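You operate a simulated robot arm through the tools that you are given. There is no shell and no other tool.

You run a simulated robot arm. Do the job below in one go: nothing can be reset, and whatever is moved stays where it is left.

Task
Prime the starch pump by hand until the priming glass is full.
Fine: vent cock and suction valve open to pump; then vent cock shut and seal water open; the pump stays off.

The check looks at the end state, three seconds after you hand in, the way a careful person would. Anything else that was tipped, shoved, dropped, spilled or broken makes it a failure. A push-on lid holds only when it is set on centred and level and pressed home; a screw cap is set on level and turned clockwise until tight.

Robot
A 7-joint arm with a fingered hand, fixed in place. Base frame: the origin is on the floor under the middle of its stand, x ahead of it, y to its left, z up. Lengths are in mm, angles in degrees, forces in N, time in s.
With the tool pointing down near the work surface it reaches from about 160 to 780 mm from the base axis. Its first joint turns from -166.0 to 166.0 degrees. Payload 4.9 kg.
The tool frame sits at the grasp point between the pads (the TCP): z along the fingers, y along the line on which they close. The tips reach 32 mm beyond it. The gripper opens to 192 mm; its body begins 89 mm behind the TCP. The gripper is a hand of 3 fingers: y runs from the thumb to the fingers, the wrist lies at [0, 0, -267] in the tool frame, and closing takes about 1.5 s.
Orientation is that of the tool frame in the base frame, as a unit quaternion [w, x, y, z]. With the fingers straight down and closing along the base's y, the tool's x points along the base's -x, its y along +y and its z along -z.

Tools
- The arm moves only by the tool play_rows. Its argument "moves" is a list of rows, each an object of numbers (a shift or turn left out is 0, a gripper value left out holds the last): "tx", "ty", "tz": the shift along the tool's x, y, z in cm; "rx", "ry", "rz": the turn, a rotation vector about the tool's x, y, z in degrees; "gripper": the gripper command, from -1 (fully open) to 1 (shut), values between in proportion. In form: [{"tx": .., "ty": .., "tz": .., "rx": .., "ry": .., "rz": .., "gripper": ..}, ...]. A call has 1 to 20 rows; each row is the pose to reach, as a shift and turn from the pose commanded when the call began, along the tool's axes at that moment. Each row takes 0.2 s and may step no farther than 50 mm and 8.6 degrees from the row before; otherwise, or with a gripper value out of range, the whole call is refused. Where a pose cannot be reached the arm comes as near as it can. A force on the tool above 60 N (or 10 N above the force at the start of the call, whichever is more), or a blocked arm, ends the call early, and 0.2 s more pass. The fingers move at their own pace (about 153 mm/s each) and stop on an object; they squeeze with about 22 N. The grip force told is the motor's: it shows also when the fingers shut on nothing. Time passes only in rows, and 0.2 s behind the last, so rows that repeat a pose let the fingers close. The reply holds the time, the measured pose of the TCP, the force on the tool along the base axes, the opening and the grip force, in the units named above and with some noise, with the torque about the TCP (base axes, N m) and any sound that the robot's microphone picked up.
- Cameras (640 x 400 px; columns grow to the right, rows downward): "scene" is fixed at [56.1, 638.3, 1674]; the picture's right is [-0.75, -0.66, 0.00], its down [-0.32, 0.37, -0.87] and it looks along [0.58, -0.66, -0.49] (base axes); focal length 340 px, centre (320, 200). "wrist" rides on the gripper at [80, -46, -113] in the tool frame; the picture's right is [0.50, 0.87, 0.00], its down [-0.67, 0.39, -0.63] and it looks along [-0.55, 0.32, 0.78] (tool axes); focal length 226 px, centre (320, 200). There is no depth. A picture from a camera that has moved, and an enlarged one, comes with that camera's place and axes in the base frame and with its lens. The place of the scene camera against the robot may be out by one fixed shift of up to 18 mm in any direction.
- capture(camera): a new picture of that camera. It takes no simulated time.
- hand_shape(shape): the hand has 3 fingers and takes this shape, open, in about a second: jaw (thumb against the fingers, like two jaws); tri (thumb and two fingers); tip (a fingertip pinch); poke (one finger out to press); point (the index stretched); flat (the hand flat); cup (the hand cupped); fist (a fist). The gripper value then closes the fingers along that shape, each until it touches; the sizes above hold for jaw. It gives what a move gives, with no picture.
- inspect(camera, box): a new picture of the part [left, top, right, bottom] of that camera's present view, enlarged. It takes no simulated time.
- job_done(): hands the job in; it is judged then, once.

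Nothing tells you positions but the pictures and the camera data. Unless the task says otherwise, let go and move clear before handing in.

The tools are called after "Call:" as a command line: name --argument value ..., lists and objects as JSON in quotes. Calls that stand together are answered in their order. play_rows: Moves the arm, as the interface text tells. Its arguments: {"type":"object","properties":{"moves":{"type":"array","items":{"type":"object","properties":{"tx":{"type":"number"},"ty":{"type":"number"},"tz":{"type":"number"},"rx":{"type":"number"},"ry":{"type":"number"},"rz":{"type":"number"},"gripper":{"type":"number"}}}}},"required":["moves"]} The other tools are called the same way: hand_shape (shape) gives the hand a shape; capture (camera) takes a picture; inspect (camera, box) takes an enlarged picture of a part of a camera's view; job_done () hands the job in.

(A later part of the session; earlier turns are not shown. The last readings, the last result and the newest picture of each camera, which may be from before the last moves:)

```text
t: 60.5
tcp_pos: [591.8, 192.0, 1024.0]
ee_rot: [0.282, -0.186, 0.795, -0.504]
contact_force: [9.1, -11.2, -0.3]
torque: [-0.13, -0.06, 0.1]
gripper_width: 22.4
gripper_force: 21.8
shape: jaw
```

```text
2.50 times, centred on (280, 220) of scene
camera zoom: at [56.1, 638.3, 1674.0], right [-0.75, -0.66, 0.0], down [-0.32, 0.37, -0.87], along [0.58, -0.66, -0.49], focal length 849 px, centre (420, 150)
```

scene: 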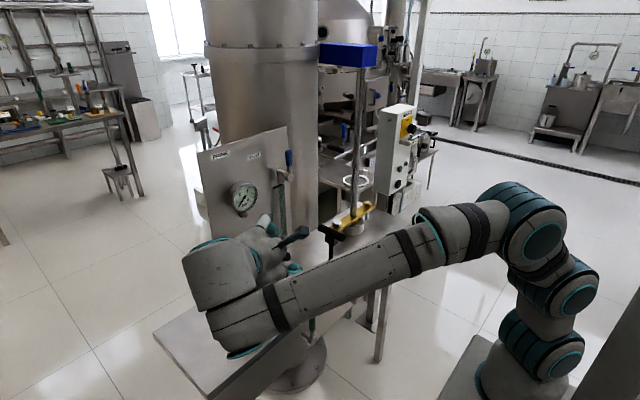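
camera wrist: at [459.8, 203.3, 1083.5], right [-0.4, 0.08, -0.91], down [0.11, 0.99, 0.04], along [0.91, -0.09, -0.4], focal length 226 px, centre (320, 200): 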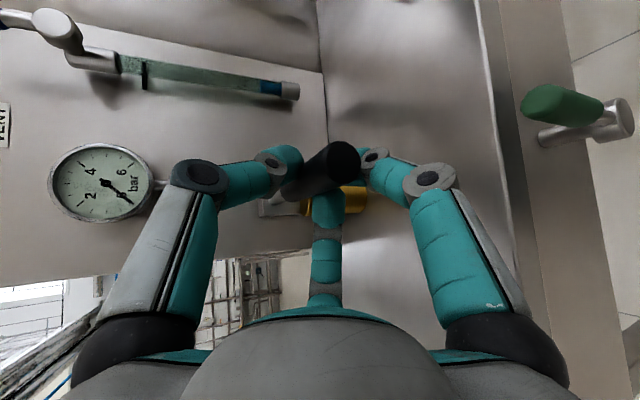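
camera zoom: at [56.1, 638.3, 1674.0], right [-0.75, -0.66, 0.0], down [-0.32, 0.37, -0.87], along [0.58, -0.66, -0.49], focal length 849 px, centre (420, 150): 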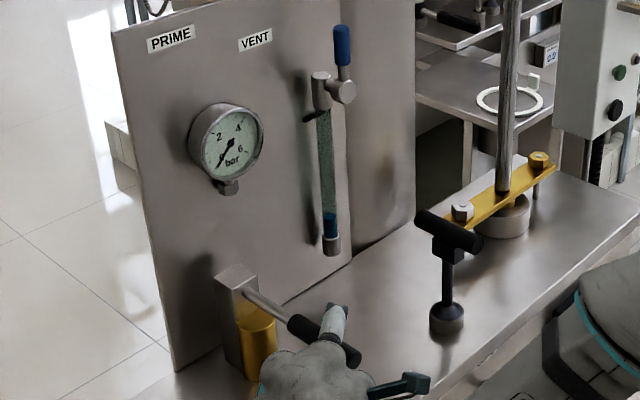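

The lever follows and the glass is starting to fill. I'll continue the down-stroke to find its end.

Call:
play_rows --moves '[{"tx": 0.28, "ty": 1.06, "tz": 0.41, "rx": 2.33, "ry": -1.69, "rz": 2.78, "gripper": 1}, {"tx": 0.5, "ty": 2.12, "tz": 0.87, "rx": 4.66, "ry": -3.38, "rz": 5.55}, {"tx": 0.65, "ty": 3.17, "tz": 1.39, "rx": 7.0, "ry": -5.08, "rz": 8.33}, {"tx": 0.75, "ty": 4.2, "tz": 1.94, "rx": 9.33, "ry": -6.77, "rz": 11.1}]'

Call:
inspect --camera "scene" --box '[180, 140, 380, 300]'

```text
t: 61.5
tcp_pos: [599.0, 191.9, 983.1]
ee_rot: [0.393, -0.113, 0.747, -0.525]
contact_force: [-18.7, 3.6, 20.5]
torque: [-0.67, -0.56, -0.42]
gripper_width: 23.5
gripper_force: 22.1
shape: jaw
```

```text
2.50 times, centred on (280, 220) of scene
camera zoom: at [56.1, 638.3, 1674.0], right [-0.75, -0.66, 0.0], down [-0.32, 0.37, -0.87], along [0.58, -0.66, -0.49], focal length 849 px, centre (420, 150)
```

zoom: 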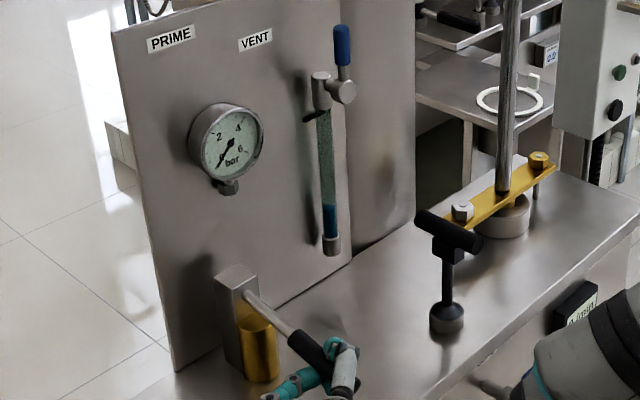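

The lower stop is reached (20 N upward), and the level is at roughly 20–25%. Now the up-stroke along the same arc.

Call:
play_rows --moves '[{"tx": -0.78, "ty": -2.11, "tz": -0.63, "rx": -4.66, "ry": 3.38, "rz": -5.55, "gripper": 1}, {"tx": -1.79, "ty": -4.18, "tz": -1.04, "rx": -9.33, "ry": 6.77, "rz": -11.1}, {"tx": -3.03, "ty": -6.16, "tz": -1.21, "rx": -13.99, "ry": 10.15, "rz": -16.66}, {"tx": -4.44, "ty": -8.02, "tz": -1.16, "rx": -18.66, "ry": 13.54, "rz": -22.2}, {"tx": -6.02, "ty": -9.71, "tz": -0.87, "rx": -23.3, "ry": 16.9, "rz": -27.8}]'

Call:
capture --camera "wrist"

Call:
inspect --camera "scene" --box '[180, 140, 380, 300]'

```text
t: 62.7
tcp_pos: [607.8, 191.6, 1092.6]
ee_rot: [0.109, -0.287, 0.837, -0.453]
contact_force: [-3.8, -14.4, 4.0]
torque: [-0.29, -0.37, -0.16]
gripper_width: 22.0
gripper_force: 22.3
shape: jaw
```

```text
taken
camera wrist: at [511.9, 203.2, 1200.6], right [-0.74, 0.08, -0.67], down [0.12, 0.99, -0.01], along [0.67, -0.09, -0.74], focal length 226 px, centre (320, 200)
```

wrist: 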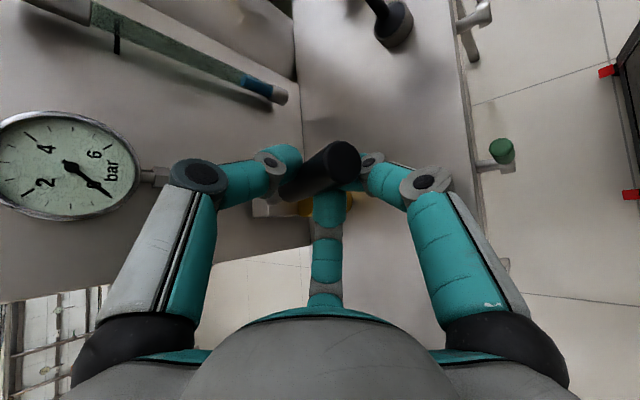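

```text
2.50 times, centred on (280, 220) of scene
camera zoom: at [56.1, 638.3, 1674.0], right [-0.75, -0.66, 0.0], down [-0.32, 0.37, -0.87], along [0.58, -0.66, -0.49], focal length 849 px, centre (420, 150)
```

zoom: 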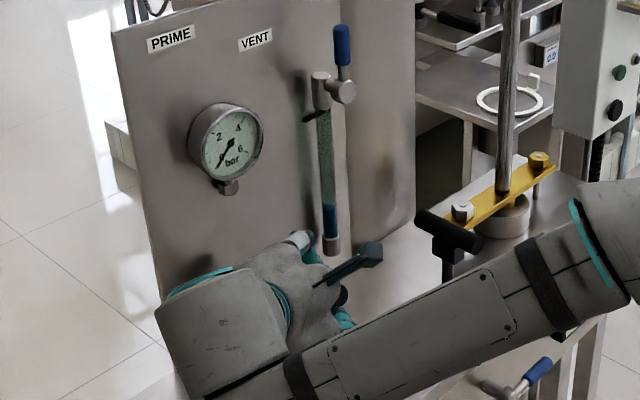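

The up-stroke was clean and the level held at about a quarter, so each down-stroke adds about 20%. Doing one more full stroke and then checking.

Call:
play_rows --moves '[{"tx": 0.53, "ty": 2.13, "tz": 0.85, "rx": 4.66, "ry": -3.38, "rz": 5.55, "gripper": 1}, {"tx": 0.8, "ty": 4.21, "tz": 1.9, "rx": 9.33, "ry": -6.77, "rz": 11.1}, {"tx": 0.81, "ty": 6.23, "tz": 3.11, "rx": 13.99, "ry": -10.15, "rz": 16.66}, {"tx": 0.55, "ty": 8.12, "tz": 4.49, "rx": 18.66, "ry": -13.54, "rz": 22.2}, {"tx": 0.18, "ty": 9.44, "tz": 5.61, "rx": 22.2, "ry": -16.1, "rz": 26.4}, {"tx": 0.18, "ty": 9.44, "tz": 5.61, "rx": 22.2, "ry": -16.1, "rz": 26.4}, {"tx": 0.55, "ty": 8.12, "tz": 4.49, "rx": 18.66, "ry": -13.54, "rz": 22.2}, {"tx": 0.81, "ty": 6.23, "tz": 3.11, "rx": 13.99, "ry": -10.15, "rz": 16.66}, {"tx": 0.8, "ty": 4.21, "tz": 1.9, "rx": 9.33, "ry": -6.77, "rz": 11.1}, {"tx": 0.53, "ty": 2.13, "tz": 0.85, "rx": 4.66, "ry": -3.38, "rz": 5.55}, {"tx": 0, "ty": 0, "tz": 0}]'

Call:
capture --camera "wrist"

Call:
inspect --camera "scene" --box '[240, 160, 340, 260]'

```text
t: 65.1
tcp_pos: [608.0, 191.7, 1093.3]
ee_rot: [0.11, -0.287, 0.837, -0.453]
contact_force: [-5.5, -5.0, 4.6]
torque: [-0.23, -0.3, -0.12]
gripper_width: 21.4
gripper_force: 22.2
shape: jaw
```

```text
taken
camera wrist: at [511.4, 203.3, 1201.3], right [-0.74, 0.08, -0.67], down [0.12, 0.99, -0.01], along [0.67, -0.09, -0.74], focal length 226 px, centre (320, 200)
```

wrist: 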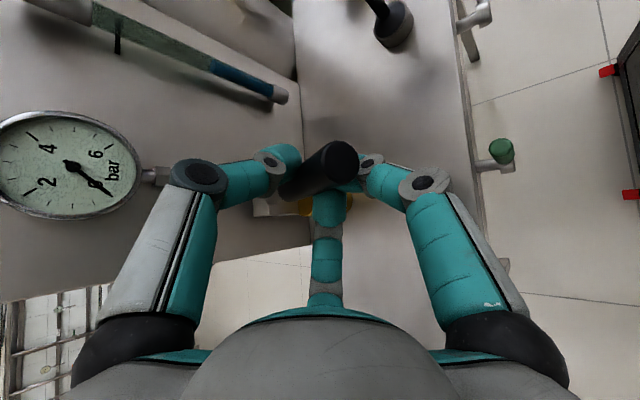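

```text
4.00 times, centred on (290, 210) of scene
camera zoom: at [56.1, 638.3, 1674.0], right [-0.75, -0.66, 0.0], down [-0.32, 0.37, -0.87], along [0.58, -0.66, -0.49], focal length 1359 px, centre (440, 160)
```

zoom: 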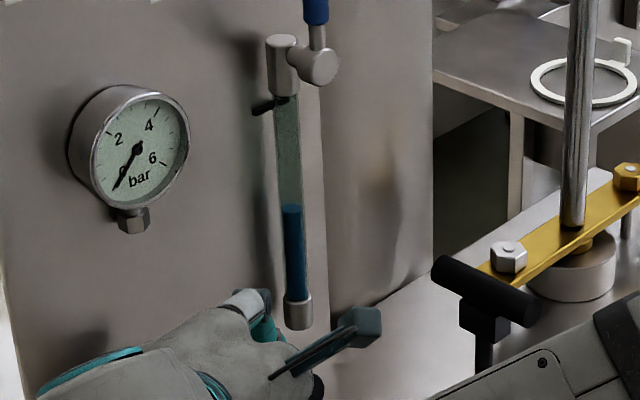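

The level is now at about 46%. Another full stroke.

Call:
play_rows --moves '[{"tx": 0.53, "ty": 2.13, "tz": 0.85, "rx": 4.66, "ry": -3.38, "rz": 5.55, "gripper": 1}, {"tx": 0.8, "ty": 4.21, "tz": 1.9, "rx": 9.33, "ry": -6.77, "rz": 11.1}, {"tx": 0.81, "ty": 6.23, "tz": 3.11, "rx": 13.99, "ry": -10.15, "rz": 16.66}, {"tx": 0.55, "ty": 8.12, "tz": 4.49, "rx": 18.66, "ry": -13.54, "rz": 22.2}, {"tx": 0.18, "ty": 9.44, "tz": 5.61, "rx": 22.2, "ry": -16.1, "rz": 26.4}, {"tx": 0.18, "ty": 9.44, "tz": 5.61, "rx": 22.2, "ry": -16.1, "rz": 26.4}, {"tx": 0.55, "ty": 8.12, "tz": 4.49, "rx": 18.66, "ry": -13.54, "rz": 22.2}, {"tx": 0.81, "ty": 6.23, "tz": 3.11, "rx": 13.99, "ry": -10.15, "rz": 16.66}, {"tx": 0.8, "ty": 4.21, "tz": 1.9, "rx": 9.33, "ry": -6.77, "rz": 11.1}, {"tx": 0.53, "ty": 2.13, "tz": 0.85, "rx": 4.66, "ry": -3.38, "rz": 5.55}, {"tx": 0, "ty": 0, "tz": 0}]'

Call:
inspect --camera "scene" --box '[240, 160, 340, 260]'

Call:
inspect --camera "wrist" --box '[80, 0, 360, 200]'

```text
t: 67.5
tcp_pos: [608.5, 192.5, 1092.7]
ee_rot: [0.11, -0.288, 0.836, -0.453]
contact_force: [-1.2, -3.2, 2.6]
torque: [-0.14, -0.23, -0.02]
gripper_width: 21.5
gripper_force: 21.9
shape: jaw
```

```text
4.00 times, centred on (290, 210) of scene
camera zoom: at [56.1, 638.3, 1674.0], right [-0.75, -0.66, 0.0], down [-0.32, 0.37, -0.87], along [0.58, -0.66, -0.49], focal length 1359 px, centre (440, 160)
```

zoom: 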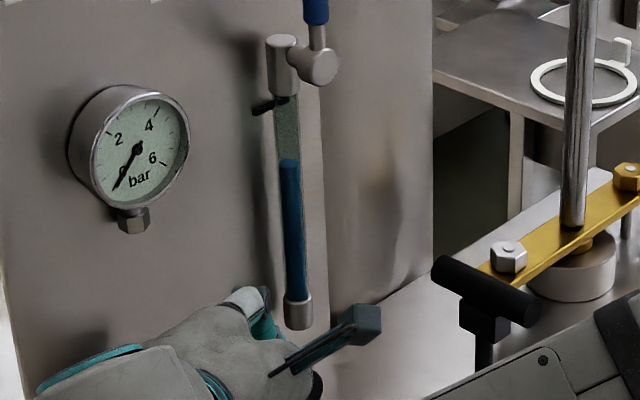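

```text
2.00 times, centred on (220, 100) of wrist
camera zoom: at [511.7, 203.2, 1202.9], right [-0.74, 0.08, -0.67], down [0.11, 0.99, -0.01], along [0.67, -0.09, -0.74], focal length 452 px, centre (520, 400)
```

zoom: 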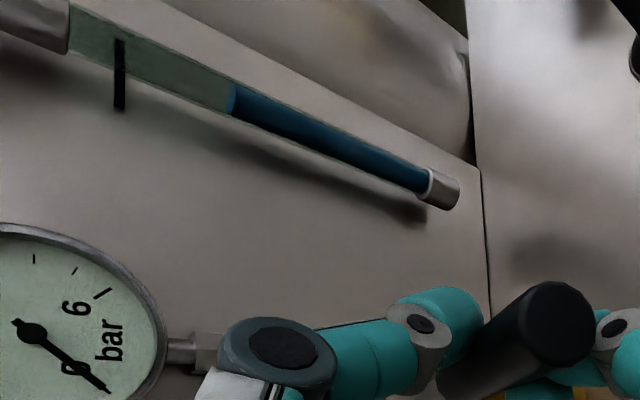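

The level is at about 1124 mm against the mark at about 1172 mm, and each stroke adds about 45 mm. One more full stroke should come just to the mark.

Call:
play_rows --moves '[{"tx": 0.53, "ty": 2.13, "tz": 0.85, "rx": 4.66, "ry": -3.38, "rz": 5.55, "gripper": 1}, {"tx": 0.8, "ty": 4.21, "tz": 1.9, "rx": 9.33, "ry": -6.77, "rz": 11.1}, {"tx": 0.81, "ty": 6.23, "tz": 3.11, "rx": 13.99, "ry": -10.15, "rz": 16.66}, {"tx": 0.55, "ty": 8.12, "tz": 4.49, "rx": 18.66, "ry": -13.54, "rz": 22.2}, {"tx": 0.18, "ty": 9.44, "tz": 5.61, "rx": 22.2, "ry": -16.1, "rz": 26.4}, {"tx": 0.18, "ty": 9.44, "tz": 5.61, "rx": 22.2, "ry": -16.1, "rz": 26.4}, {"tx": 0.55, "ty": 8.12, "tz": 4.49, "rx": 18.66, "ry": -13.54, "rz": 22.2}, {"tx": 0.81, "ty": 6.23, "tz": 3.11, "rx": 13.99, "ry": -10.15, "rz": 16.66}, {"tx": 0.8, "ty": 4.21, "tz": 1.9, "rx": 9.33, "ry": -6.77, "rz": 11.1}, {"tx": 0.53, "ty": 2.13, "tz": 0.85, "rx": 4.66, "ry": -3.38, "rz": 5.55}, {"tx": 0, "ty": 0, "tz": 0}]'

Call:
inspect --camera "scene" --box '[260, 160, 320, 250]'

Call:
inspect --camera "wrist" --box '[80, 0, 300, 110]'

```text
t: 69.9
tcp_pos: [608.5, 190.7, 1094.0]
ee_rot: [0.11, -0.288, 0.836, -0.454]
contact_force: [-4.7, 0.0, 3.5]
torque: [-0.1, -0.2, -0.07]
gripper_width: 22.3
gripper_force: 22.0
shape: jaw
```

```text
4.44 times, centred on (290, 205) of scene
camera zoom: at [56.1, 638.3, 1674.0], right [-0.75, -0.66, 0.0], down [-0.32, 0.37, -0.87], along [0.58, -0.66, -0.49], focal length 1510 px, centre (453, 178)
```

zoom: 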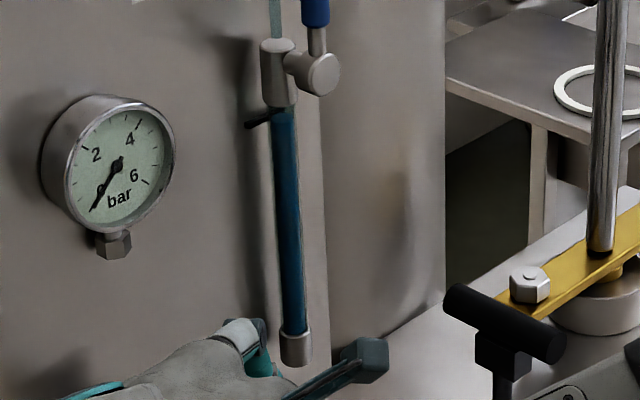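

```text
2.91 times, centred on (190, 55) of wrist
camera zoom: at [511.6, 202.5, 1202.6], right [-0.74, 0.08, -0.67], down [0.12, 0.99, -0.01], along [0.67, -0.09, -0.74], focal length 658 px, centre (698, 622)
```

zoom: 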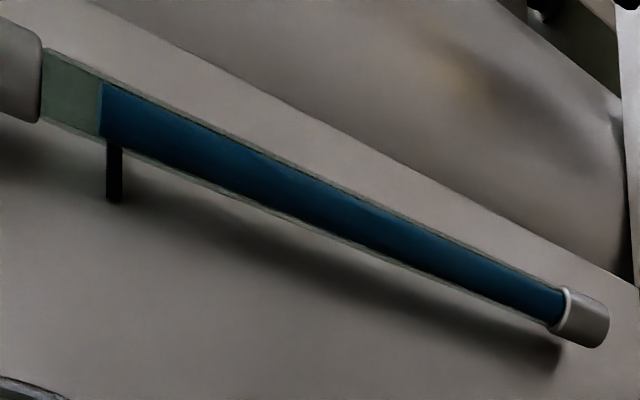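

The liquid is now just past the full mark, so the glass is full and pumping stops here. I see a thin strip above the vent cock that I want to check.

Call:
inspect --camera "scene" --box '[240, 110, 340, 200]'

Call:
capture --camera "scene"

Call:
capture --camera "wrist"

```text
4.44 times, centred on (290, 155) of scene
camera zoom: at [56.1, 638.3, 1674.0], right [-0.75, -0.66, 0.0], down [-0.32, 0.37, -0.87], along [0.58, -0.66, -0.49], focal length 1510 px, centre (453, 400)
```

zoom: 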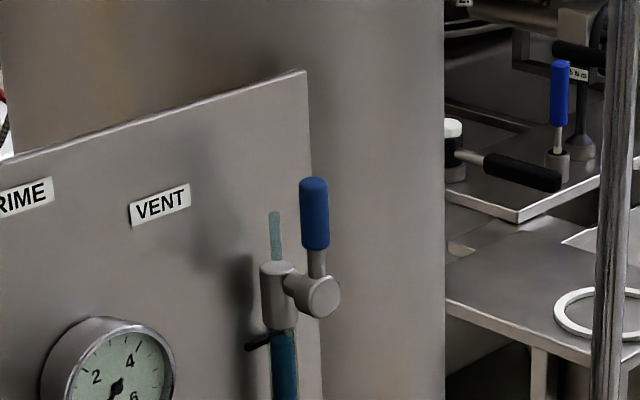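

```text
taken
```

scene: 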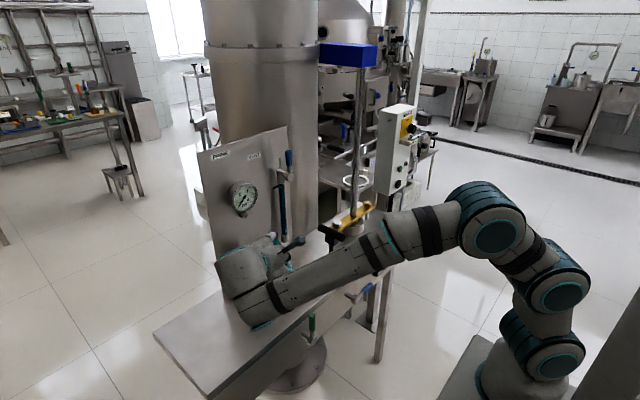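

```text
taken
camera wrist: at [511.6, 202.5, 1202.6], right [-0.74, 0.08, -0.67], down [0.12, 0.99, -0.01], along [0.67, -0.09, -0.74], focal length 226 px, centre (320, 200)
```

wrist: 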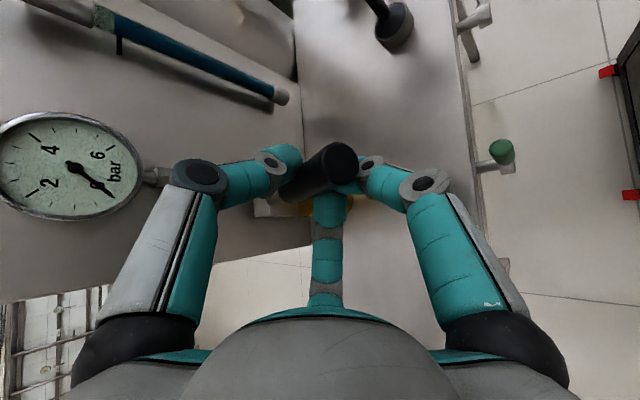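

The glass is full to its mark, and a small weep stands at the open vent, so the vent is the next thing to shut. I'll release the pump lever at the top of its stroke, back out, and bring the closed fist round to the left of the vent lever.

Call:
play_rows --moves '[{"gripper": 0.3}, {"gripper": 0.2}, {"gripper": 0.2}, {"tz": -3.0, "gripper": 0.2}, {"tz": -7.0}, {"tz": -11.0}, {"tz": -15.0}, {"tz": -19.0}]'

Call:
play_rows --moves '[{"tx": 1.64, "ty": -2.58, "tz": 1.79, "rx": 3.4, "ry": -7.18, "gripper": 1}, {"tx": 3.28, "ty": -5.17, "tz": 3.58, "rx": 6.8, "ry": -14.35}, {"tx": 4.92, "ty": -7.75, "tz": 5.36, "rx": 10.2, "ry": -21.53}, {"tx": 6.56, "ty": -10.34, "tz": 7.15, "rx": 13.6, "ry": -28.7}, {"tx": 8.19, "ty": -12.92, "tz": 8.94, "rx": 17.0, "ry": -35.88}, {"tx": 9.83, "ty": -15.5, "tz": 10.73, "rx": 20.4, "ry": -43.05}, {"tx": 11.47, "ty": -18.09, "tz": 12.51, "rx": 23.8, "ry": -50.23}, {"tx": 13.11, "ty": -20.67, "tz": 14.3, "rx": 27.2, "ry": -57.4}, {"tx": 13.11, "ty": -20.67, "tz": 14.3, "rx": 27.2, "ry": -57.4}]'

Call:
capture --camera "wrist"

Call:
capture --camera "scene"

```text
t: 71.7
tcp_pos: [524.5, 326.5, 1202.3]
ee_rot: [0.111, -0.287, 0.836, -0.454]
contact_force: [-0.1, -0.4, 0.0]
torque: [-0.05, 0.01, 0.0]
gripper_width: 76.4
gripper_force: 0.1
shape: jaw
```

```text
t: 73.7
tcp_pos: [555.6, 69.7, 1301.2]
ee_rot: [0.552, -0.433, 0.562, -0.438]
contact_force: [-5.2, -0.6, 9.7]
torque: [0.0, 0.91, 0.01]
gripper_width: 0.0
gripper_force: 22.3
shape: jaw
out of reach, approached as far as the arm can: row 8, 9
```

```text
taken
camera wrist: at [442.2, -18.4, 1327.3], right [-0.01, -0.28, -0.96], down [-0.62, 0.75, -0.21], along [0.78, 0.6, -0.18], focal length 226 px, centre (320, 200)
```

wrist: 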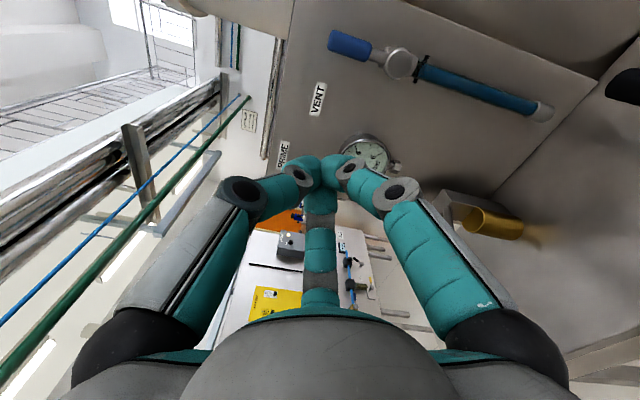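

```text
taken
```

scene: 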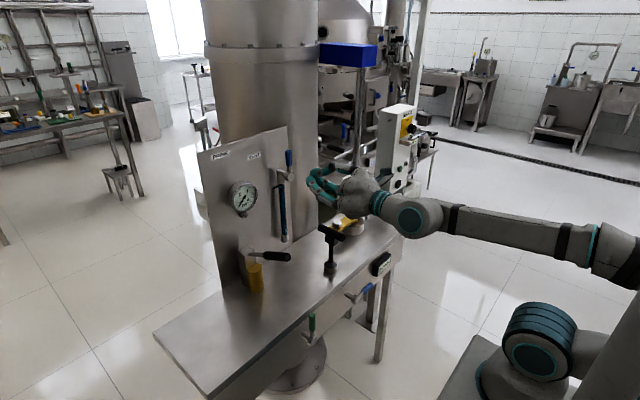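

The weep has stopped and the pump lever is back at the top. I'm slightly left of the vent lever, so I'll move forward to its left side and check.

Call:
play_rows --moves '[{"tx": 0.33, "ty": 0.08, "tz": 3.65, "gripper": 1}, {"tx": 0.66, "ty": 0.16, "tz": 7.3}, {"tx": 1.0, "ty": 0.23, "tz": 10.96}, {"tx": 1.33, "ty": 0.31, "tz": 14.6}, {"tx": 1.66, "ty": 0.39, "tz": 18.27}, {"tx": 1.66, "ty": 0.39, "tz": 18.27}]'

Call:
capture --camera "wrist"

Call:
inspect --camera "scene" --box '[220, 120, 400, 250]'

```text
t: 75.1
tcp_pos: [739.9, 69.2, 1294.7]
ee_rot: [0.551, -0.431, 0.561, -0.442]
contact_force: [0.3, 0.5, -1.6]
torque: [0.01, -0.11, 0.04]
gripper_width: 0.0
gripper_force: 22.0
shape: jaw
out of reach, approached as far as the arm can: row 1, 2, 3, 4, 5, 6
```

```text
taken
camera wrist: at [626.1, -17.7, 1321.3], right [-0.01, -0.28, -0.96], down [-0.62, 0.76, -0.21], along [0.79, 0.59, -0.18], focal length 226 px, centre (320, 200)
```

wrist: 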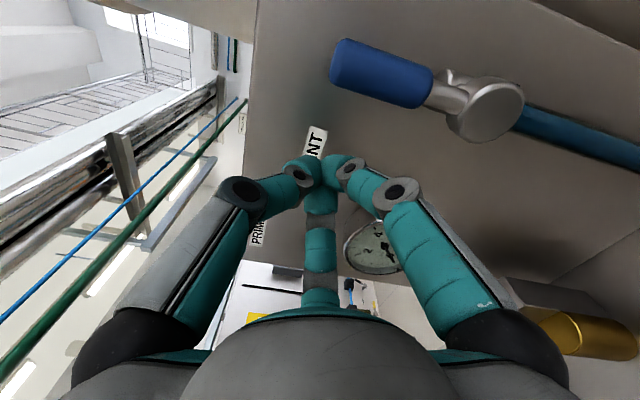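

```text
3.08 times, centred on (310, 185) of scene
camera zoom: at [56.1, 638.3, 1674.0], right [-0.75, -0.66, 0.0], down [-0.32, 0.37, -0.87], along [0.58, -0.66, -0.49], focal length 1045 px, centre (351, 246)
```

zoom: 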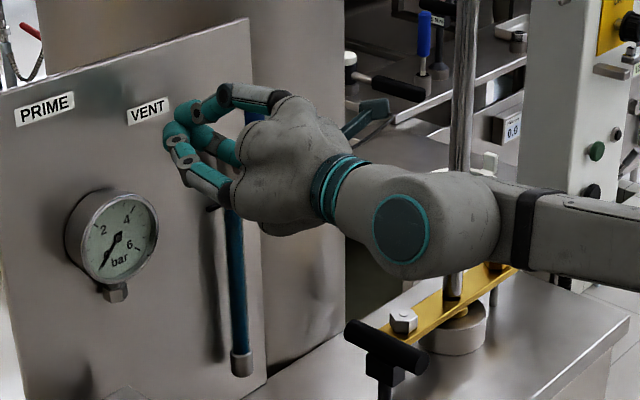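

The vent cock's level shows full. In this roll the arm can't go far enough toward −y, so I'll back off a little and roll the hand to the orientation that worked before.

Call:
play_rows --moves '[{"tz": -4.0, "gripper": 1}, {"tz": -8.0}, {"tz": -12.0}, {"tz": -12.0, "rz": 8.4}, {"tz": -12.0, "rz": 16.8}, {"tz": -12.0, "rz": 25.2}, {"tz": -12.0, "rz": 33.6}, {"tz": -12.0, "rz": 42.0}, {"tz": -12.0, "rz": 50.4}, {"tz": -12.0, "rz": 58.8}, {"tz": -12.0, "rz": 67.2}, {"tz": -12.0, "rz": 76.0}, {"tz": -12.0, "rz": 76.0}]'

Call:
capture --camera "scene"

```text
refused: row 12 steps farther than a row can; nothing moved
```

```text
taken
```

scene: 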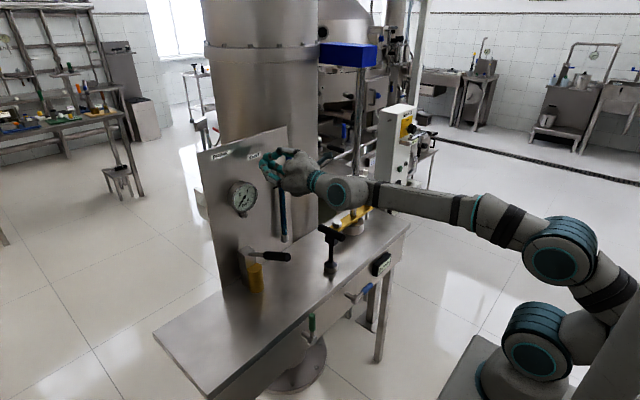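

One row step was 0.2° too large, so nothing moved. I'll repeat it with even steps.

Call:
play_rows --moves '[{"tz": -4.0, "gripper": 1}, {"tz": -8.0}, {"tz": -12.0}, {"tz": -12.0, "rz": 8.4}, {"tz": -12.0, "rz": 16.8}, {"tz": -12.0, "rz": 25.2}, {"tz": -12.0, "rz": 33.6}, {"tz": -12.0, "rz": 42.0}, {"tz": -12.0, "rz": 50.4}, {"tz": -12.0, "rz": 58.8}, {"tz": -12.0, "rz": 67.2}, {"tz": -12.0, "rz": 75.6}, {"tz": -12.0, "rz": 75.6}]'

Call:
capture --camera "wrist"

```text
t: 77.9
tcp_pos: [620.8, 71.3, 1297.5]
ee_rot: [0.707, -0.001, 0.707, -0.005]
contact_force: [0.6, -0.3, 1.0]
torque: [-0.02, 0.01, 0.02]
gripper_width: 0.4
gripper_force: 21.7
shape: jaw
out of reach, approached as far as the arm can: row 1, 2
```

```text
taken
camera wrist: at [508.4, 23.5, 1218.4], right [0.01, 0.86, -0.51], down [-0.63, 0.4, 0.67], along [0.78, 0.31, 0.54], focal length 226 px, centre (320, 200)
```

wrist: 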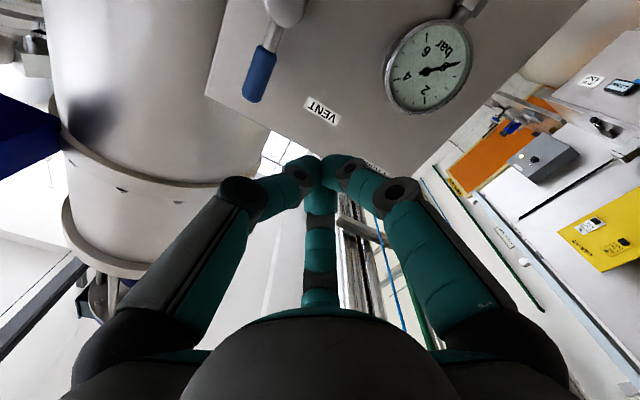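

The hand is level and reachable in this roll, and the vent lever's tip is at about (753, −7, 1305), standing vertical. Moving in to its left side.

Call:
play_rows --moves '[{"tx": 0.2, "ty": -0.7, "tz": 4.0, "gripper": 1}, {"tx": 0.4, "ty": -1.4, "tz": 8.0}, {"tx": 0.55, "ty": -1.9, "tz": 11.7}, {"tx": 0.55, "ty": -1.9, "tz": 11.7}]'

Call:
capture --camera "wrist"

Call:
inspect --camera "scene" --box '[220, 120, 400, 250]'

```text
t: 78.9
tcp_pos: [739.4, 67.5, 1298.4]
ee_rot: [0.706, 0.004, 0.708, -0.012]
contact_force: [-1.4, 0.3, 1.8]
torque: [0.0, 0.15, 0.01]
gripper_width: 0.0
gripper_force: 21.7
shape: jaw
out of reach, approached as far as the arm can: row 1, 2, 3, 4
```

```text
taken
camera wrist: at [626.1, 21.8, 1220.1], right [0.02, 0.86, -0.51], down [-0.62, 0.41, 0.67], along [0.78, 0.3, 0.54], focal length 226 px, centre (320, 200)
```

wrist: 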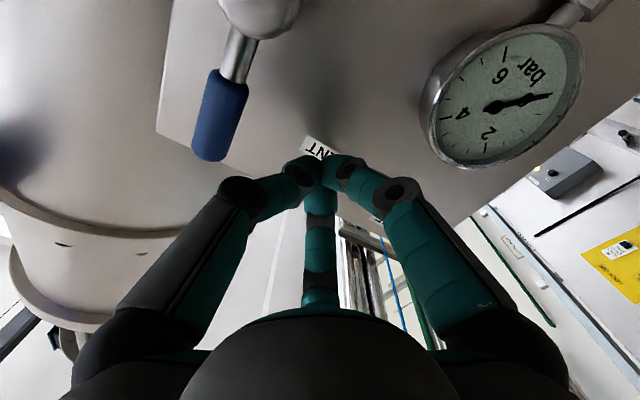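

```text
3.08 times, centred on (310, 185) of scene
camera zoom: at [56.1, 638.3, 1674.0], right [-0.75, -0.66, 0.0], down [-0.32, 0.37, -0.87], along [0.58, -0.66, -0.49], focal length 1045 px, centre (351, 246)
```

zoom: 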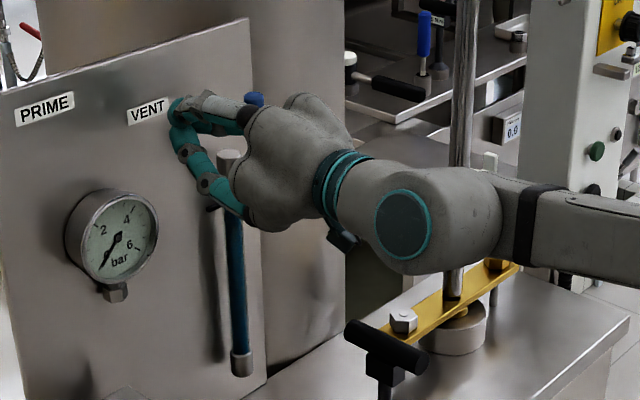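

The arm is against a joint limit in this posture. I'll back away and return to the exact hand roll and posture used for opening the vent.

Call:
play_rows --moves '[{"tz": -5.0, "gripper": 1}, {"tz": -10.0}, {"tz": -15.0}, {"tz": -20.0}, {"tz": -20.0, "rz": 8.4}, {"tz": -20.0, "rz": 16.8}, {"tz": -20.0, "rz": 25.2}, {"tz": -20.0, "rz": 33.6}, {"tz": -20.0, "rz": 42.0}, {"tz": -20.0, "rz": 50.4}, {"tz": -20.0, "rz": 58.8}, {"tz": -20.0, "rz": 67.2}, {"tz": -20.0, "rz": 75.6}, {"tz": -20.0, "rz": 84.0}, {"tz": -20.0, "rz": 92.4}, {"tz": -20.0, "rz": 100.8}, {"tz": -20.0, "rz": 109.2}, {"tz": -20.0, "rz": 117.6}, {"tz": -20.0, "rz": 126.0}, {"tz": -20.0, "rz": 134.4}]'

Call:
capture --camera "scene"

```text
t: 83.1
tcp_pos: [604.1, 79.4, 1306.6]
ee_rot: [0.281, 0.657, 0.275, 0.643]
contact_force: [-0.6, -0.9, 0.8]
torque: [0.01, 0.02, 0.01]
gripper_width: 0.0
gripper_force: 22.2
shape: jaw
out of reach, approached as far as the arm can: row 1, 2, 3, 4, 5, 6, 7, 8, 9, 10, 11, 12, 13, 14, 15, 16, 17, 18, 19, 20
```

```text
taken
```

scene: 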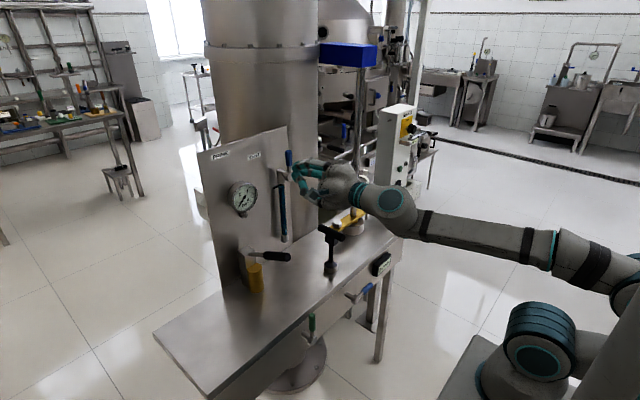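

The posture is still at a limit. I'll return through a neutral, down-pointing pose nearer the robot, then come forward again as in the first approach.

Call:
play_rows --moves '[{"tx": -1.43, "ty": -0.02, "tz": -2.52, "rx": 2.57, "ry": -5.75, "rz": 5.37, "gripper": 1}, {"tx": -2.87, "ty": -0.03, "tz": -5.04, "rx": 5.15, "ry": -11.5, "rz": 10.75}, {"tx": -4.3, "ty": -0.05, "tz": -7.56, "rx": 7.72, "ry": -17.25, "rz": 16.12}, {"tx": -5.74, "ty": -0.06, "tz": -10.08, "rx": 10.3, "ry": -23.0, "rz": 21.5}, {"tx": -7.17, "ty": -0.08, "tz": -12.6, "rx": 12.87, "ry": -28.75, "rz": 26.87}, {"tx": -8.6, "ty": -0.09, "tz": -15.12, "rx": 15.45, "ry": -34.5, "rz": 32.25}, {"tx": -10.04, "ty": -0.1, "tz": -17.64, "rx": 18.02, "ry": -40.25, "rz": 37.62}, {"tx": -11.47, "ty": -0.12, "tz": -20.16, "rx": 20.6, "ry": -46.0, "rz": 43.0}, {"tx": -11.47, "ty": -0.12, "tz": -20.16, "rx": 20.6, "ry": -46.0, "rz": 43.0}]'

Call:
capture --camera "scene"

```text
t: 85.1
tcp_pos: [402.0, 2.3, 1223.9]
ee_rot: [-0.004, 0.937, 0.005, 0.349]
contact_force: [-0.5, 0.5, 0.4]
torque: [0.01, 0.04, -0.01]
gripper_width: 0.0
gripper_force: 21.7
shape: jaw
```

```text
taken
```

scene: 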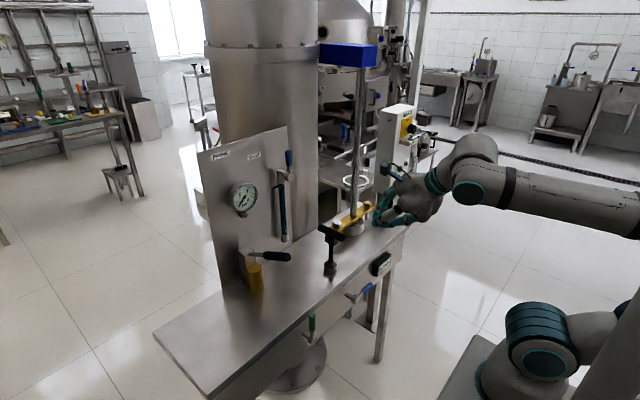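

Back in a neutral posture with nothing at a limit. Now I'll point forward again on the way to the vent.

Call:
play_rows --moves '[{"tx": 2.2, "ty": 0.37, "tz": 0.46, "ry": 8.1, "gripper": 1}, {"tx": 4.41, "ty": 0.73, "tz": 0.91, "ry": 16.2}, {"tx": 6.62, "ty": 1.1, "tz": 1.37, "ry": 24.4}, {"tx": 8.83, "ty": 1.47, "tz": 1.82, "ry": 32.6}, {"tx": 11.03, "ty": 1.83, "tz": 2.28, "ry": 40.8}, {"tx": 13.24, "ty": 2.2, "tz": 2.73, "ry": 49.0}, {"tx": 13.24, "ty": 2.2, "tz": 2.73, "ry": 49.0}]'

Call:
capture --camera "wrist"

```text
t: 86.7
tcp_pos: [505.8, -17.3, 1282.9]
ee_rot: [-0.04, 0.748, 0.035, 0.661]
contact_force: [-0.7, 0.6, 0.0]
torque: [-0.04, 0.03, -0.02]
gripper_width: 0.0
gripper_force: 21.7
shape: jaw
out of reach, approached as far as the arm can: row 5, 6
```

```text
taken
camera wrist: at [399.7, 16.1, 1377.4], right [0.15, -0.86, 0.49], down [-0.67, -0.45, -0.59], along [0.73, -0.23, -0.64], focal length 226 px, centre (320, 200)
```

wrist: 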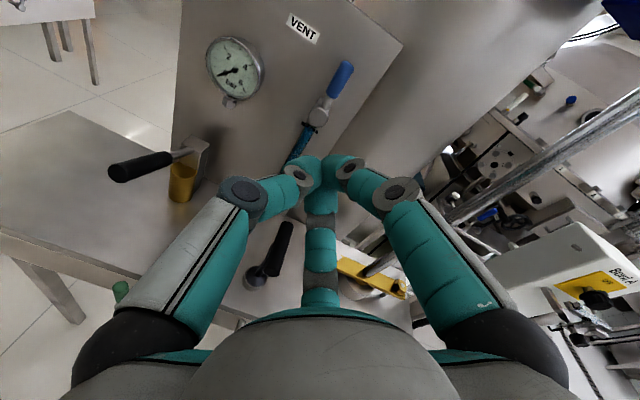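

Nearly level; the last degrees were limited only by being close in. I'll move forward to the left of the vent lever and square up.

Call:
play_rows --moves '[{"tx": 0.64, "ty": -1.19, "tz": 3.44, "rx": -1.5, "ry": 1.75, "rz": -0.1, "gripper": 1}, {"tx": 1.28, "ty": -2.38, "tz": 6.88, "rx": -3.0, "ry": 3.5, "rz": -0.2}, {"tx": 1.91, "ty": -3.57, "tz": 10.32, "rx": -4.5, "ry": 5.25, "rz": -0.3}, {"tx": 2.55, "ty": -4.76, "tz": 13.76, "rx": -6.05, "ry": 7.02, "rz": -0.4}, {"tx": 2.55, "ty": -4.76, "tz": 13.76, "rx": -6.05, "ry": 7.02, "rz": -0.4}]'

Call:
capture --camera "wrist"

Call:
inspect --camera "scene" --box '[220, 120, 400, 250]'

```text
t: 87.9
tcp_pos: [657.3, 30.4, 1317.4]
ee_rot: [0.034, 0.662, -0.031, 0.748]
contact_force: [-0.5, 0.2, 0.0]
torque: [-0.02, 0.02, -0.03]
gripper_width: 0.0
gripper_force: 22.0
shape: jaw
```

```text
taken
camera wrist: at [540.9, 85.9, 1383.3], right [-0.14, -0.86, 0.5], down [-0.58, -0.33, -0.74], along [0.8, -0.39, -0.45], focal length 226 px, centre (320, 200)
```

wrist: 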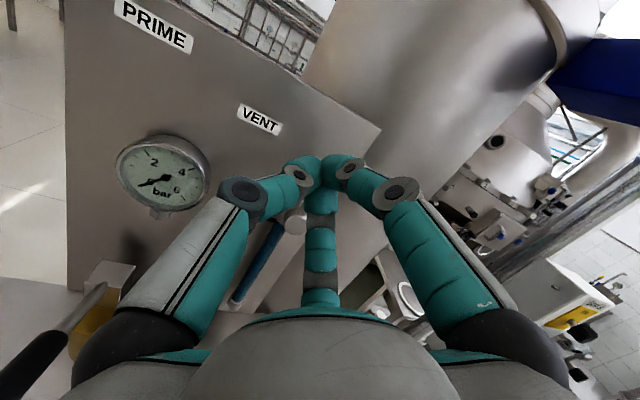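

```text
3.08 times, centred on (310, 185) of scene
camera zoom: at [56.1, 638.3, 1674.0], right [-0.75, -0.66, 0.0], down [-0.32, 0.37, -0.87], along [0.58, -0.66, -0.49], focal length 1045 px, centre (351, 246)
```

zoom: 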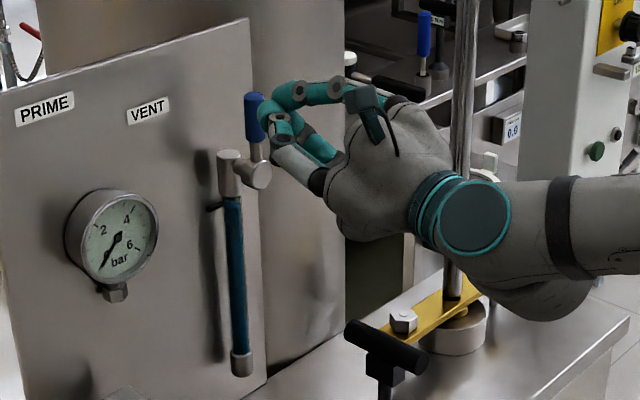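

The hand overshot pitch by 7° because the last pose had been reachable after all. I'll square it up and step in to the left of the lever, lateral first.

Call:
play_rows --moves '[{"tx": -1.6, "ty": -1.3, "tz": 0.5, "rx": 3.0, "ry": -3.5, "rz": 0.2, "gripper": 1}, {"tx": -3.29, "ty": -2.47, "tz": 1.5, "rx": 6.05, "ry": -7.02, "rz": 0.4}, {"tx": -3.29, "ty": -2.47, "tz": 4.5, "rx": 6.05, "ry": -7.02, "rz": 0.4}, {"tx": -3.29, "ty": -2.47, "tz": 7.5, "rx": 6.05, "ry": -7.02, "rz": 0.4}, {"tx": -3.29, "ty": -2.47, "tz": 7.5, "rx": 6.05, "ry": -7.02, "rz": 0.4}]'

Call:
capture --camera "wrist"

Call:
inspect --camera "scene" --box '[220, 120, 400, 250]'

```text
t: 89.1
tcp_pos: [737.8, 48.2, 1292.6]
ee_rot: [-0.006, 0.707, 0.005, 0.707]
contact_force: [-0.4, 0.4, -0.1]
torque: [0.01, -0.03, 0.02]
gripper_width: 0.3
gripper_force: 21.9
shape: jaw
```

```text
taken
camera wrist: at [625.5, 91.8, 1373.7], right [0.01, -0.87, 0.5], down [-0.63, -0.39, -0.67], along [0.78, -0.3, -0.55], focal length 226 px, centre (320, 200)
```

wrist: 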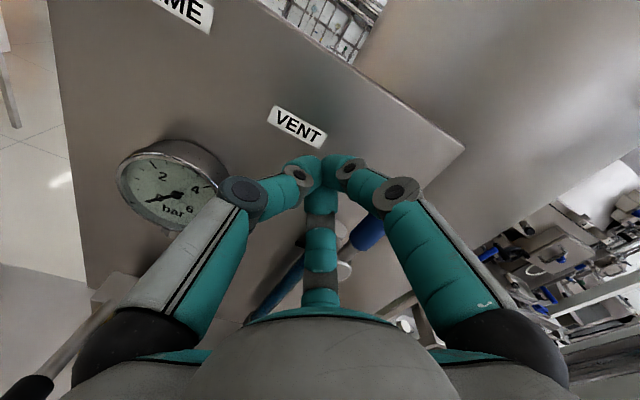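

```text
3.08 times, centred on (310, 185) of scene
camera zoom: at [56.1, 638.3, 1674.0], right [-0.75, -0.66, 0.0], down [-0.32, 0.37, -0.87], along [0.58, -0.66, -0.49], focal length 1045 px, centre (351, 246)
```

zoom: 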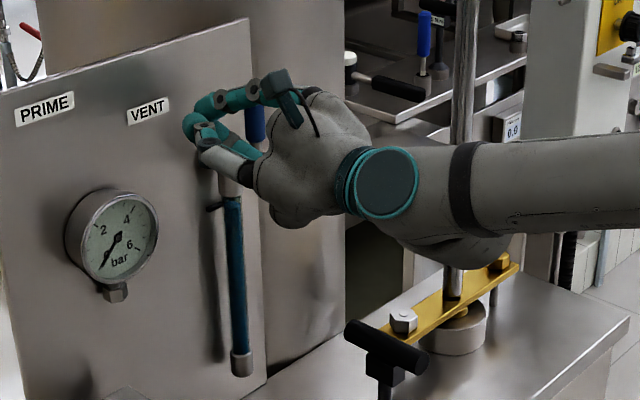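

I'm in place, with the lever just right of the fingertips. Pushing it over and down along its arc toward closed.

Call:
play_rows --moves '[{"tx": -0.06, "ty": 1.1, "gripper": 1}, {"tx": 0.4, "ty": 2.0}, {"tx": 0.83, "ty": 2.98}, {"tx": 1.05, "ty": 4.0}, {"tx": 1.21, "ty": 5.0}, {"tx": 1.15, "ty": 6.0}, {"tx": 1.04, "ty": 7.05}, {"tx": 0.72, "ty": 8.0}, {"tx": 0.34, "ty": 8.99}, {"tx": -0.2, "ty": 9.9}, {"tx": -0.8, "ty": 10.69}, {"tx": -1.6, "ty": 11.4}, {"tx": -2.36, "ty": 12.02}]'

Call:
capture --camera "wrist"

Call:
inspect --camera "scene" --box '[220, 120, 400, 250]'

```text
t: 91.9
tcp_pos: [739.5, -74.0, 1269.5]
ee_rot: [-0.006, 0.708, 0.005, 0.707]
contact_force: [0.2, -0.4, 0.2]
torque: [-0.01, -0.01, 0.0]
gripper_width: 0.0
gripper_force: 22.0
shape: jaw
```

```text
taken
camera wrist: at [627.5, -31.2, 1350.5], right [0.01, -0.87, 0.5], down [-0.63, -0.39, -0.67], along [0.78, -0.3, -0.55], focal length 226 px, centre (320, 200)
```

wrist: 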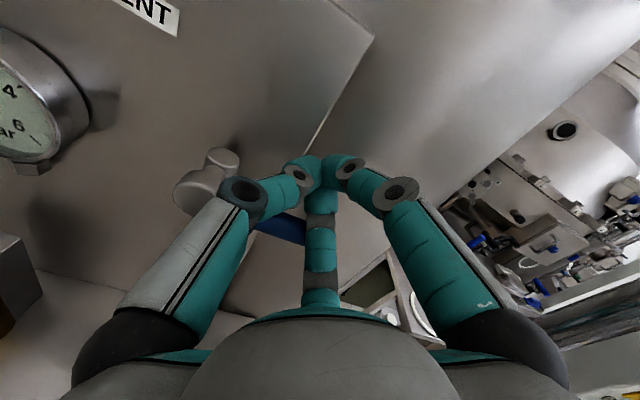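

```text
3.08 times, centred on (310, 185) of scene
camera zoom: at [56.1, 638.3, 1674.0], right [-0.75, -0.66, 0.0], down [-0.32, 0.37, -0.87], along [0.58, -0.66, -0.49], focal length 1045 px, centre (351, 246)
```

zoom: 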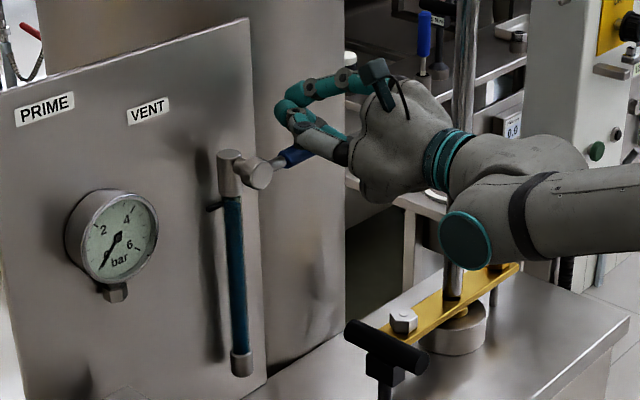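

The lever is nearly horizontal. I'll press down gently until it meets the closed stop.

Call:
play_rows --moves '[{"tx": -0.5, "gripper": 1}, {"tx": -0.9}, {"tx": -1.2}, {"tx": -1.5}]'

Call:
inspect --camera "scene" --box '[220, 120, 400, 250]'

```text
t: 92.9
tcp_pos: [739.5, -74.8, 1261.0]
ee_rot: [-0.004, 0.704, 0.004, 0.711]
contact_force: [-1.1, -4.0, 26.6]
torque: [-0.39, -0.22, 0.01]
gripper_width: 0.0
gripper_force: 22.3
shape: jaw
```

```text
3.08 times, centred on (310, 185) of scene
camera zoom: at [56.1, 638.3, 1674.0], right [-0.75, -0.66, 0.0], down [-0.32, 0.37, -0.87], along [0.58, -0.66, -0.49], focal length 1045 px, centre (351, 246)
```

zoom: 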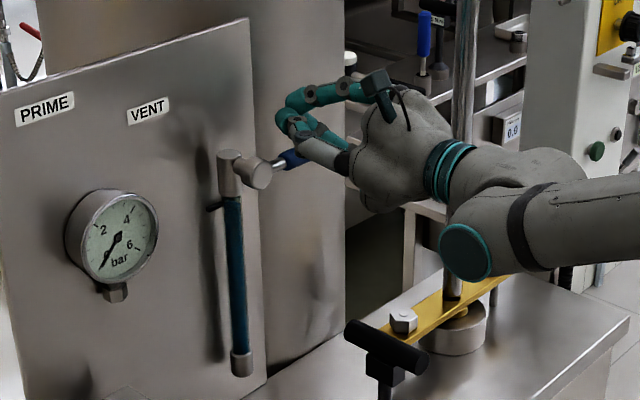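

The closed stop is felt (27 N), so the vent cock is shut with the glass full. I'll back off and move down in front of the SEAL valve, using the same thumb-low orientation as for the suction valve.

Call:
play_rows --moves '[{"tx": 1.5, "gripper": 1}, {"tx": 3.5}, {"tx": 3.5, "tz": -5}, {"tx": 3.5, "tz": -10}, {"tx": 3.5, "tz": -15}, {"tx": 3.5, "tz": -20}, {"tx": 3.5, "tz": -24}]'

Call:
play_rows --moves '[{"tx": -2.5, "ty": 0.62, "tz": -0.5, "rx": 3.25, "ry": -3.25, "rz": -6.97, "gripper": 0.4}, {"tx": -5.0, "ty": 1.23, "tz": -1.0, "rx": 6.5, "ry": -6.5, "rz": -13.95}, {"tx": -7.5, "ty": 1.85, "tz": -1.5, "rx": 9.75, "ry": -9.75, "rz": -20.93}, {"tx": -10.0, "ty": 2.47, "tz": -2.0, "rx": 13.0, "ry": -13.0, "rz": -27.9}, {"tx": -12.5, "ty": 3.08, "tz": -2.5, "rx": 16.25, "ry": -16.25, "rz": -34.88}, {"tx": -15.0, "ty": 3.7, "tz": -3.0, "rx": 19.5, "ry": -19.5, "rz": -41.85}, {"tx": -17.5, "ty": 4.32, "tz": -3.5, "rx": 22.75, "ry": -22.75, "rz": -48.83}, {"tx": -20.0, "ty": 4.93, "tz": -4.0, "rx": 26.0, "ry": -26.0, "rz": -55.8}, {"tx": -22.5, "ty": 5.55, "tz": -4.5, "rx": 29.25, "ry": -29.25, "rz": -62.78}, {"tx": -25.0, "ty": 6.17, "tz": -5.0, "rx": 32.5, "ry": -32.5, "rz": -69.75}, {"tx": -27.5, "ty": 6.78, "tz": -5.5, "rx": 35.75, "ry": -35.75, "rz": -76.73}, {"tx": -30.0, "ty": 7.4, "tz": -6.0, "rx": 39.0, "ry": -39.0, "rz": -83.7}, {"tx": -30.0, "ty": 7.4, "tz": -6.0, "rx": 39.0, "ry": -39.0, "rz": -83.7}]'

Call:
capture --camera "wrist"

Call:
capture --camera "scene"

```text
t: 94.5
tcp_pos: [501.7, -78.4, 1290.1]
ee_rot: [-0.005, 0.708, 0.004, 0.706]
contact_force: [-0.4, -0.3, -0.7]
torque: [0.0, 0.0, 0.01]
gripper_width: 0.2
gripper_force: 22.4
shape: jaw
```

```text
t: 97.3
tcp_pos: [440.9, -151.6, 991.4]
ee_rot: [0.239, 0.66, 0.669, 0.244]
contact_force: [-0.4, -0.4, 0.0]
torque: [-0.01, 0.0, 0.0]
gripper_width: 57.5
gripper_force: 0.0
shape: jaw
```

```text
taken
camera wrist: at [332.9, -75.5, 1049.2], right [0.66, 0.51, 0.56], down [-0.1, -0.67, 0.73], along [0.75, -0.54, -0.39], focal length 226 px, centre (320, 200)
```

wrist: 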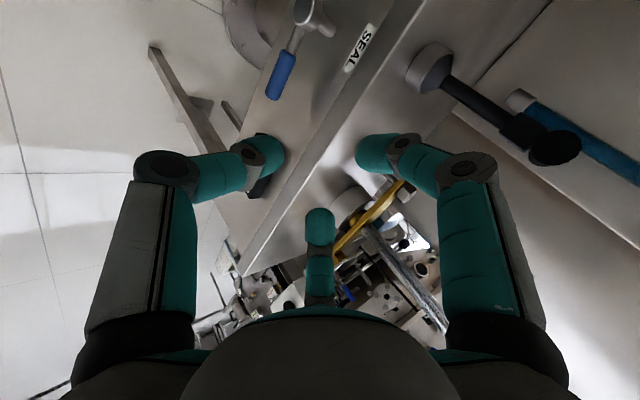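

```text
taken
```

scene: 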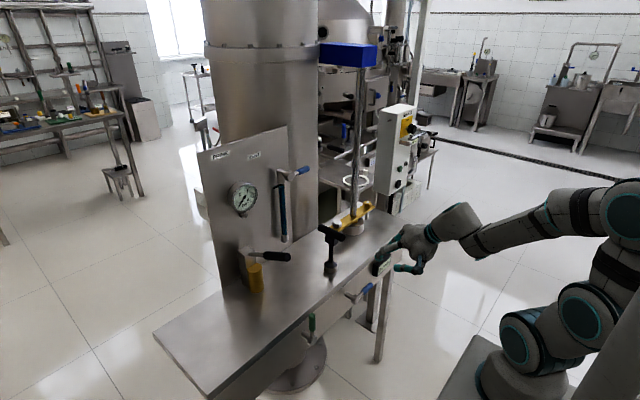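

Vent lever horizontal, seal lever in view. I'll zoom in for its exact position.

Call:
inspect --camera "wrist" --box '[230, 0, 390, 110]'

Call:
inspect --camera "scene" --box '[220, 130, 350, 280]'

```text
3.64 times, centred on (310, 55) of wrist
camera zoom: at [332.9, -75.5, 1049.2], right [0.66, 0.51, 0.56], down [-0.1, -0.67, 0.73], along [0.75, -0.54, -0.39], focal length 822 px, centre (356, 727)
```

zoom: 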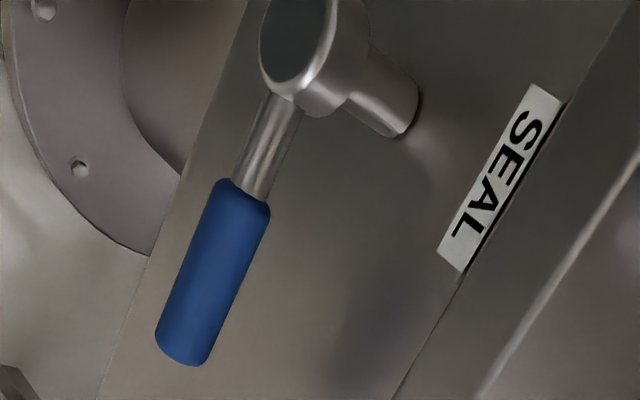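

```text
2.67 times, centred on (285, 205) of scene
camera zoom: at [56.1, 638.3, 1674.0], right [-0.75, -0.66, 0.0], down [-0.32, 0.37, -0.87], along [0.58, -0.66, -0.49], focal length 906 px, centre (413, 187)
```

zoom: 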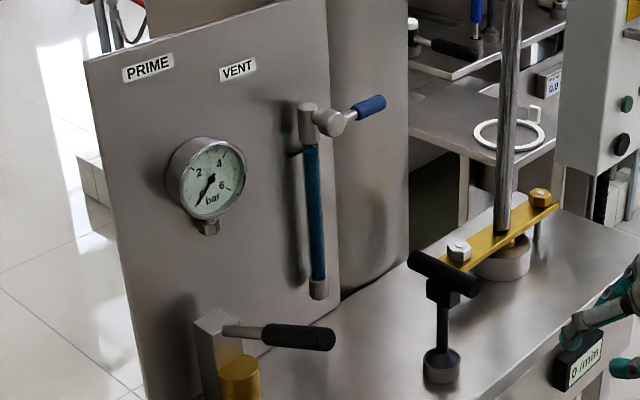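

The vent lever is exactly back at its original shut position. The blue grip runs y≈−122 to −178 at x≈525, z≈800. Approaching it as with the green one.

Call:
play_rows --moves '[{"tx": 0.15, "ty": -1.7, "tz": 2.0, "gripper": 0.4}, {"tx": 0.3, "ty": -3.4, "tz": 4.0}, {"tx": 0.46, "ty": -5.07, "tz": 7.0}, {"tx": 0.46, "ty": -5.07, "tz": 10.0}, {"tx": 0.46, "ty": -5.07, "tz": 10.0}]'

Call:
capture --camera "wrist"

```text
t: 98.5
tcp_pos: [466.5, -146.8, 879.8]
ee_rot: [0.24, 0.66, 0.668, 0.245]
contact_force: [0.8, 0.4, -0.9]
torque: [-0.01, -0.03, -0.01]
gripper_width: 57.2
gripper_force: 0.2
shape: jaw
```

```text
taken
camera wrist: at [359.1, -70.2, 936.9], right [0.66, 0.51, 0.56], down [-0.1, -0.67, 0.73], along [0.75, -0.54, -0.39], focal length 226 px, centre (320, 200)
```

wrist: 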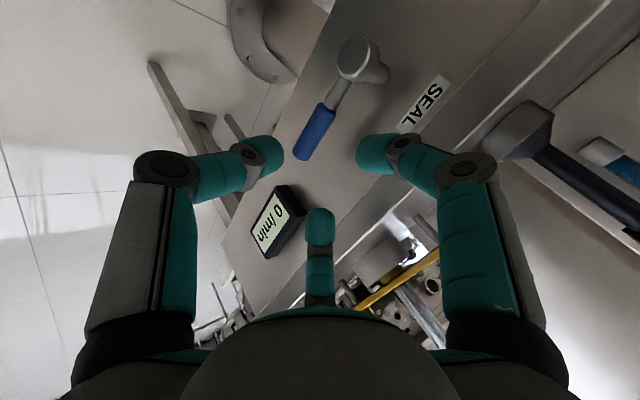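

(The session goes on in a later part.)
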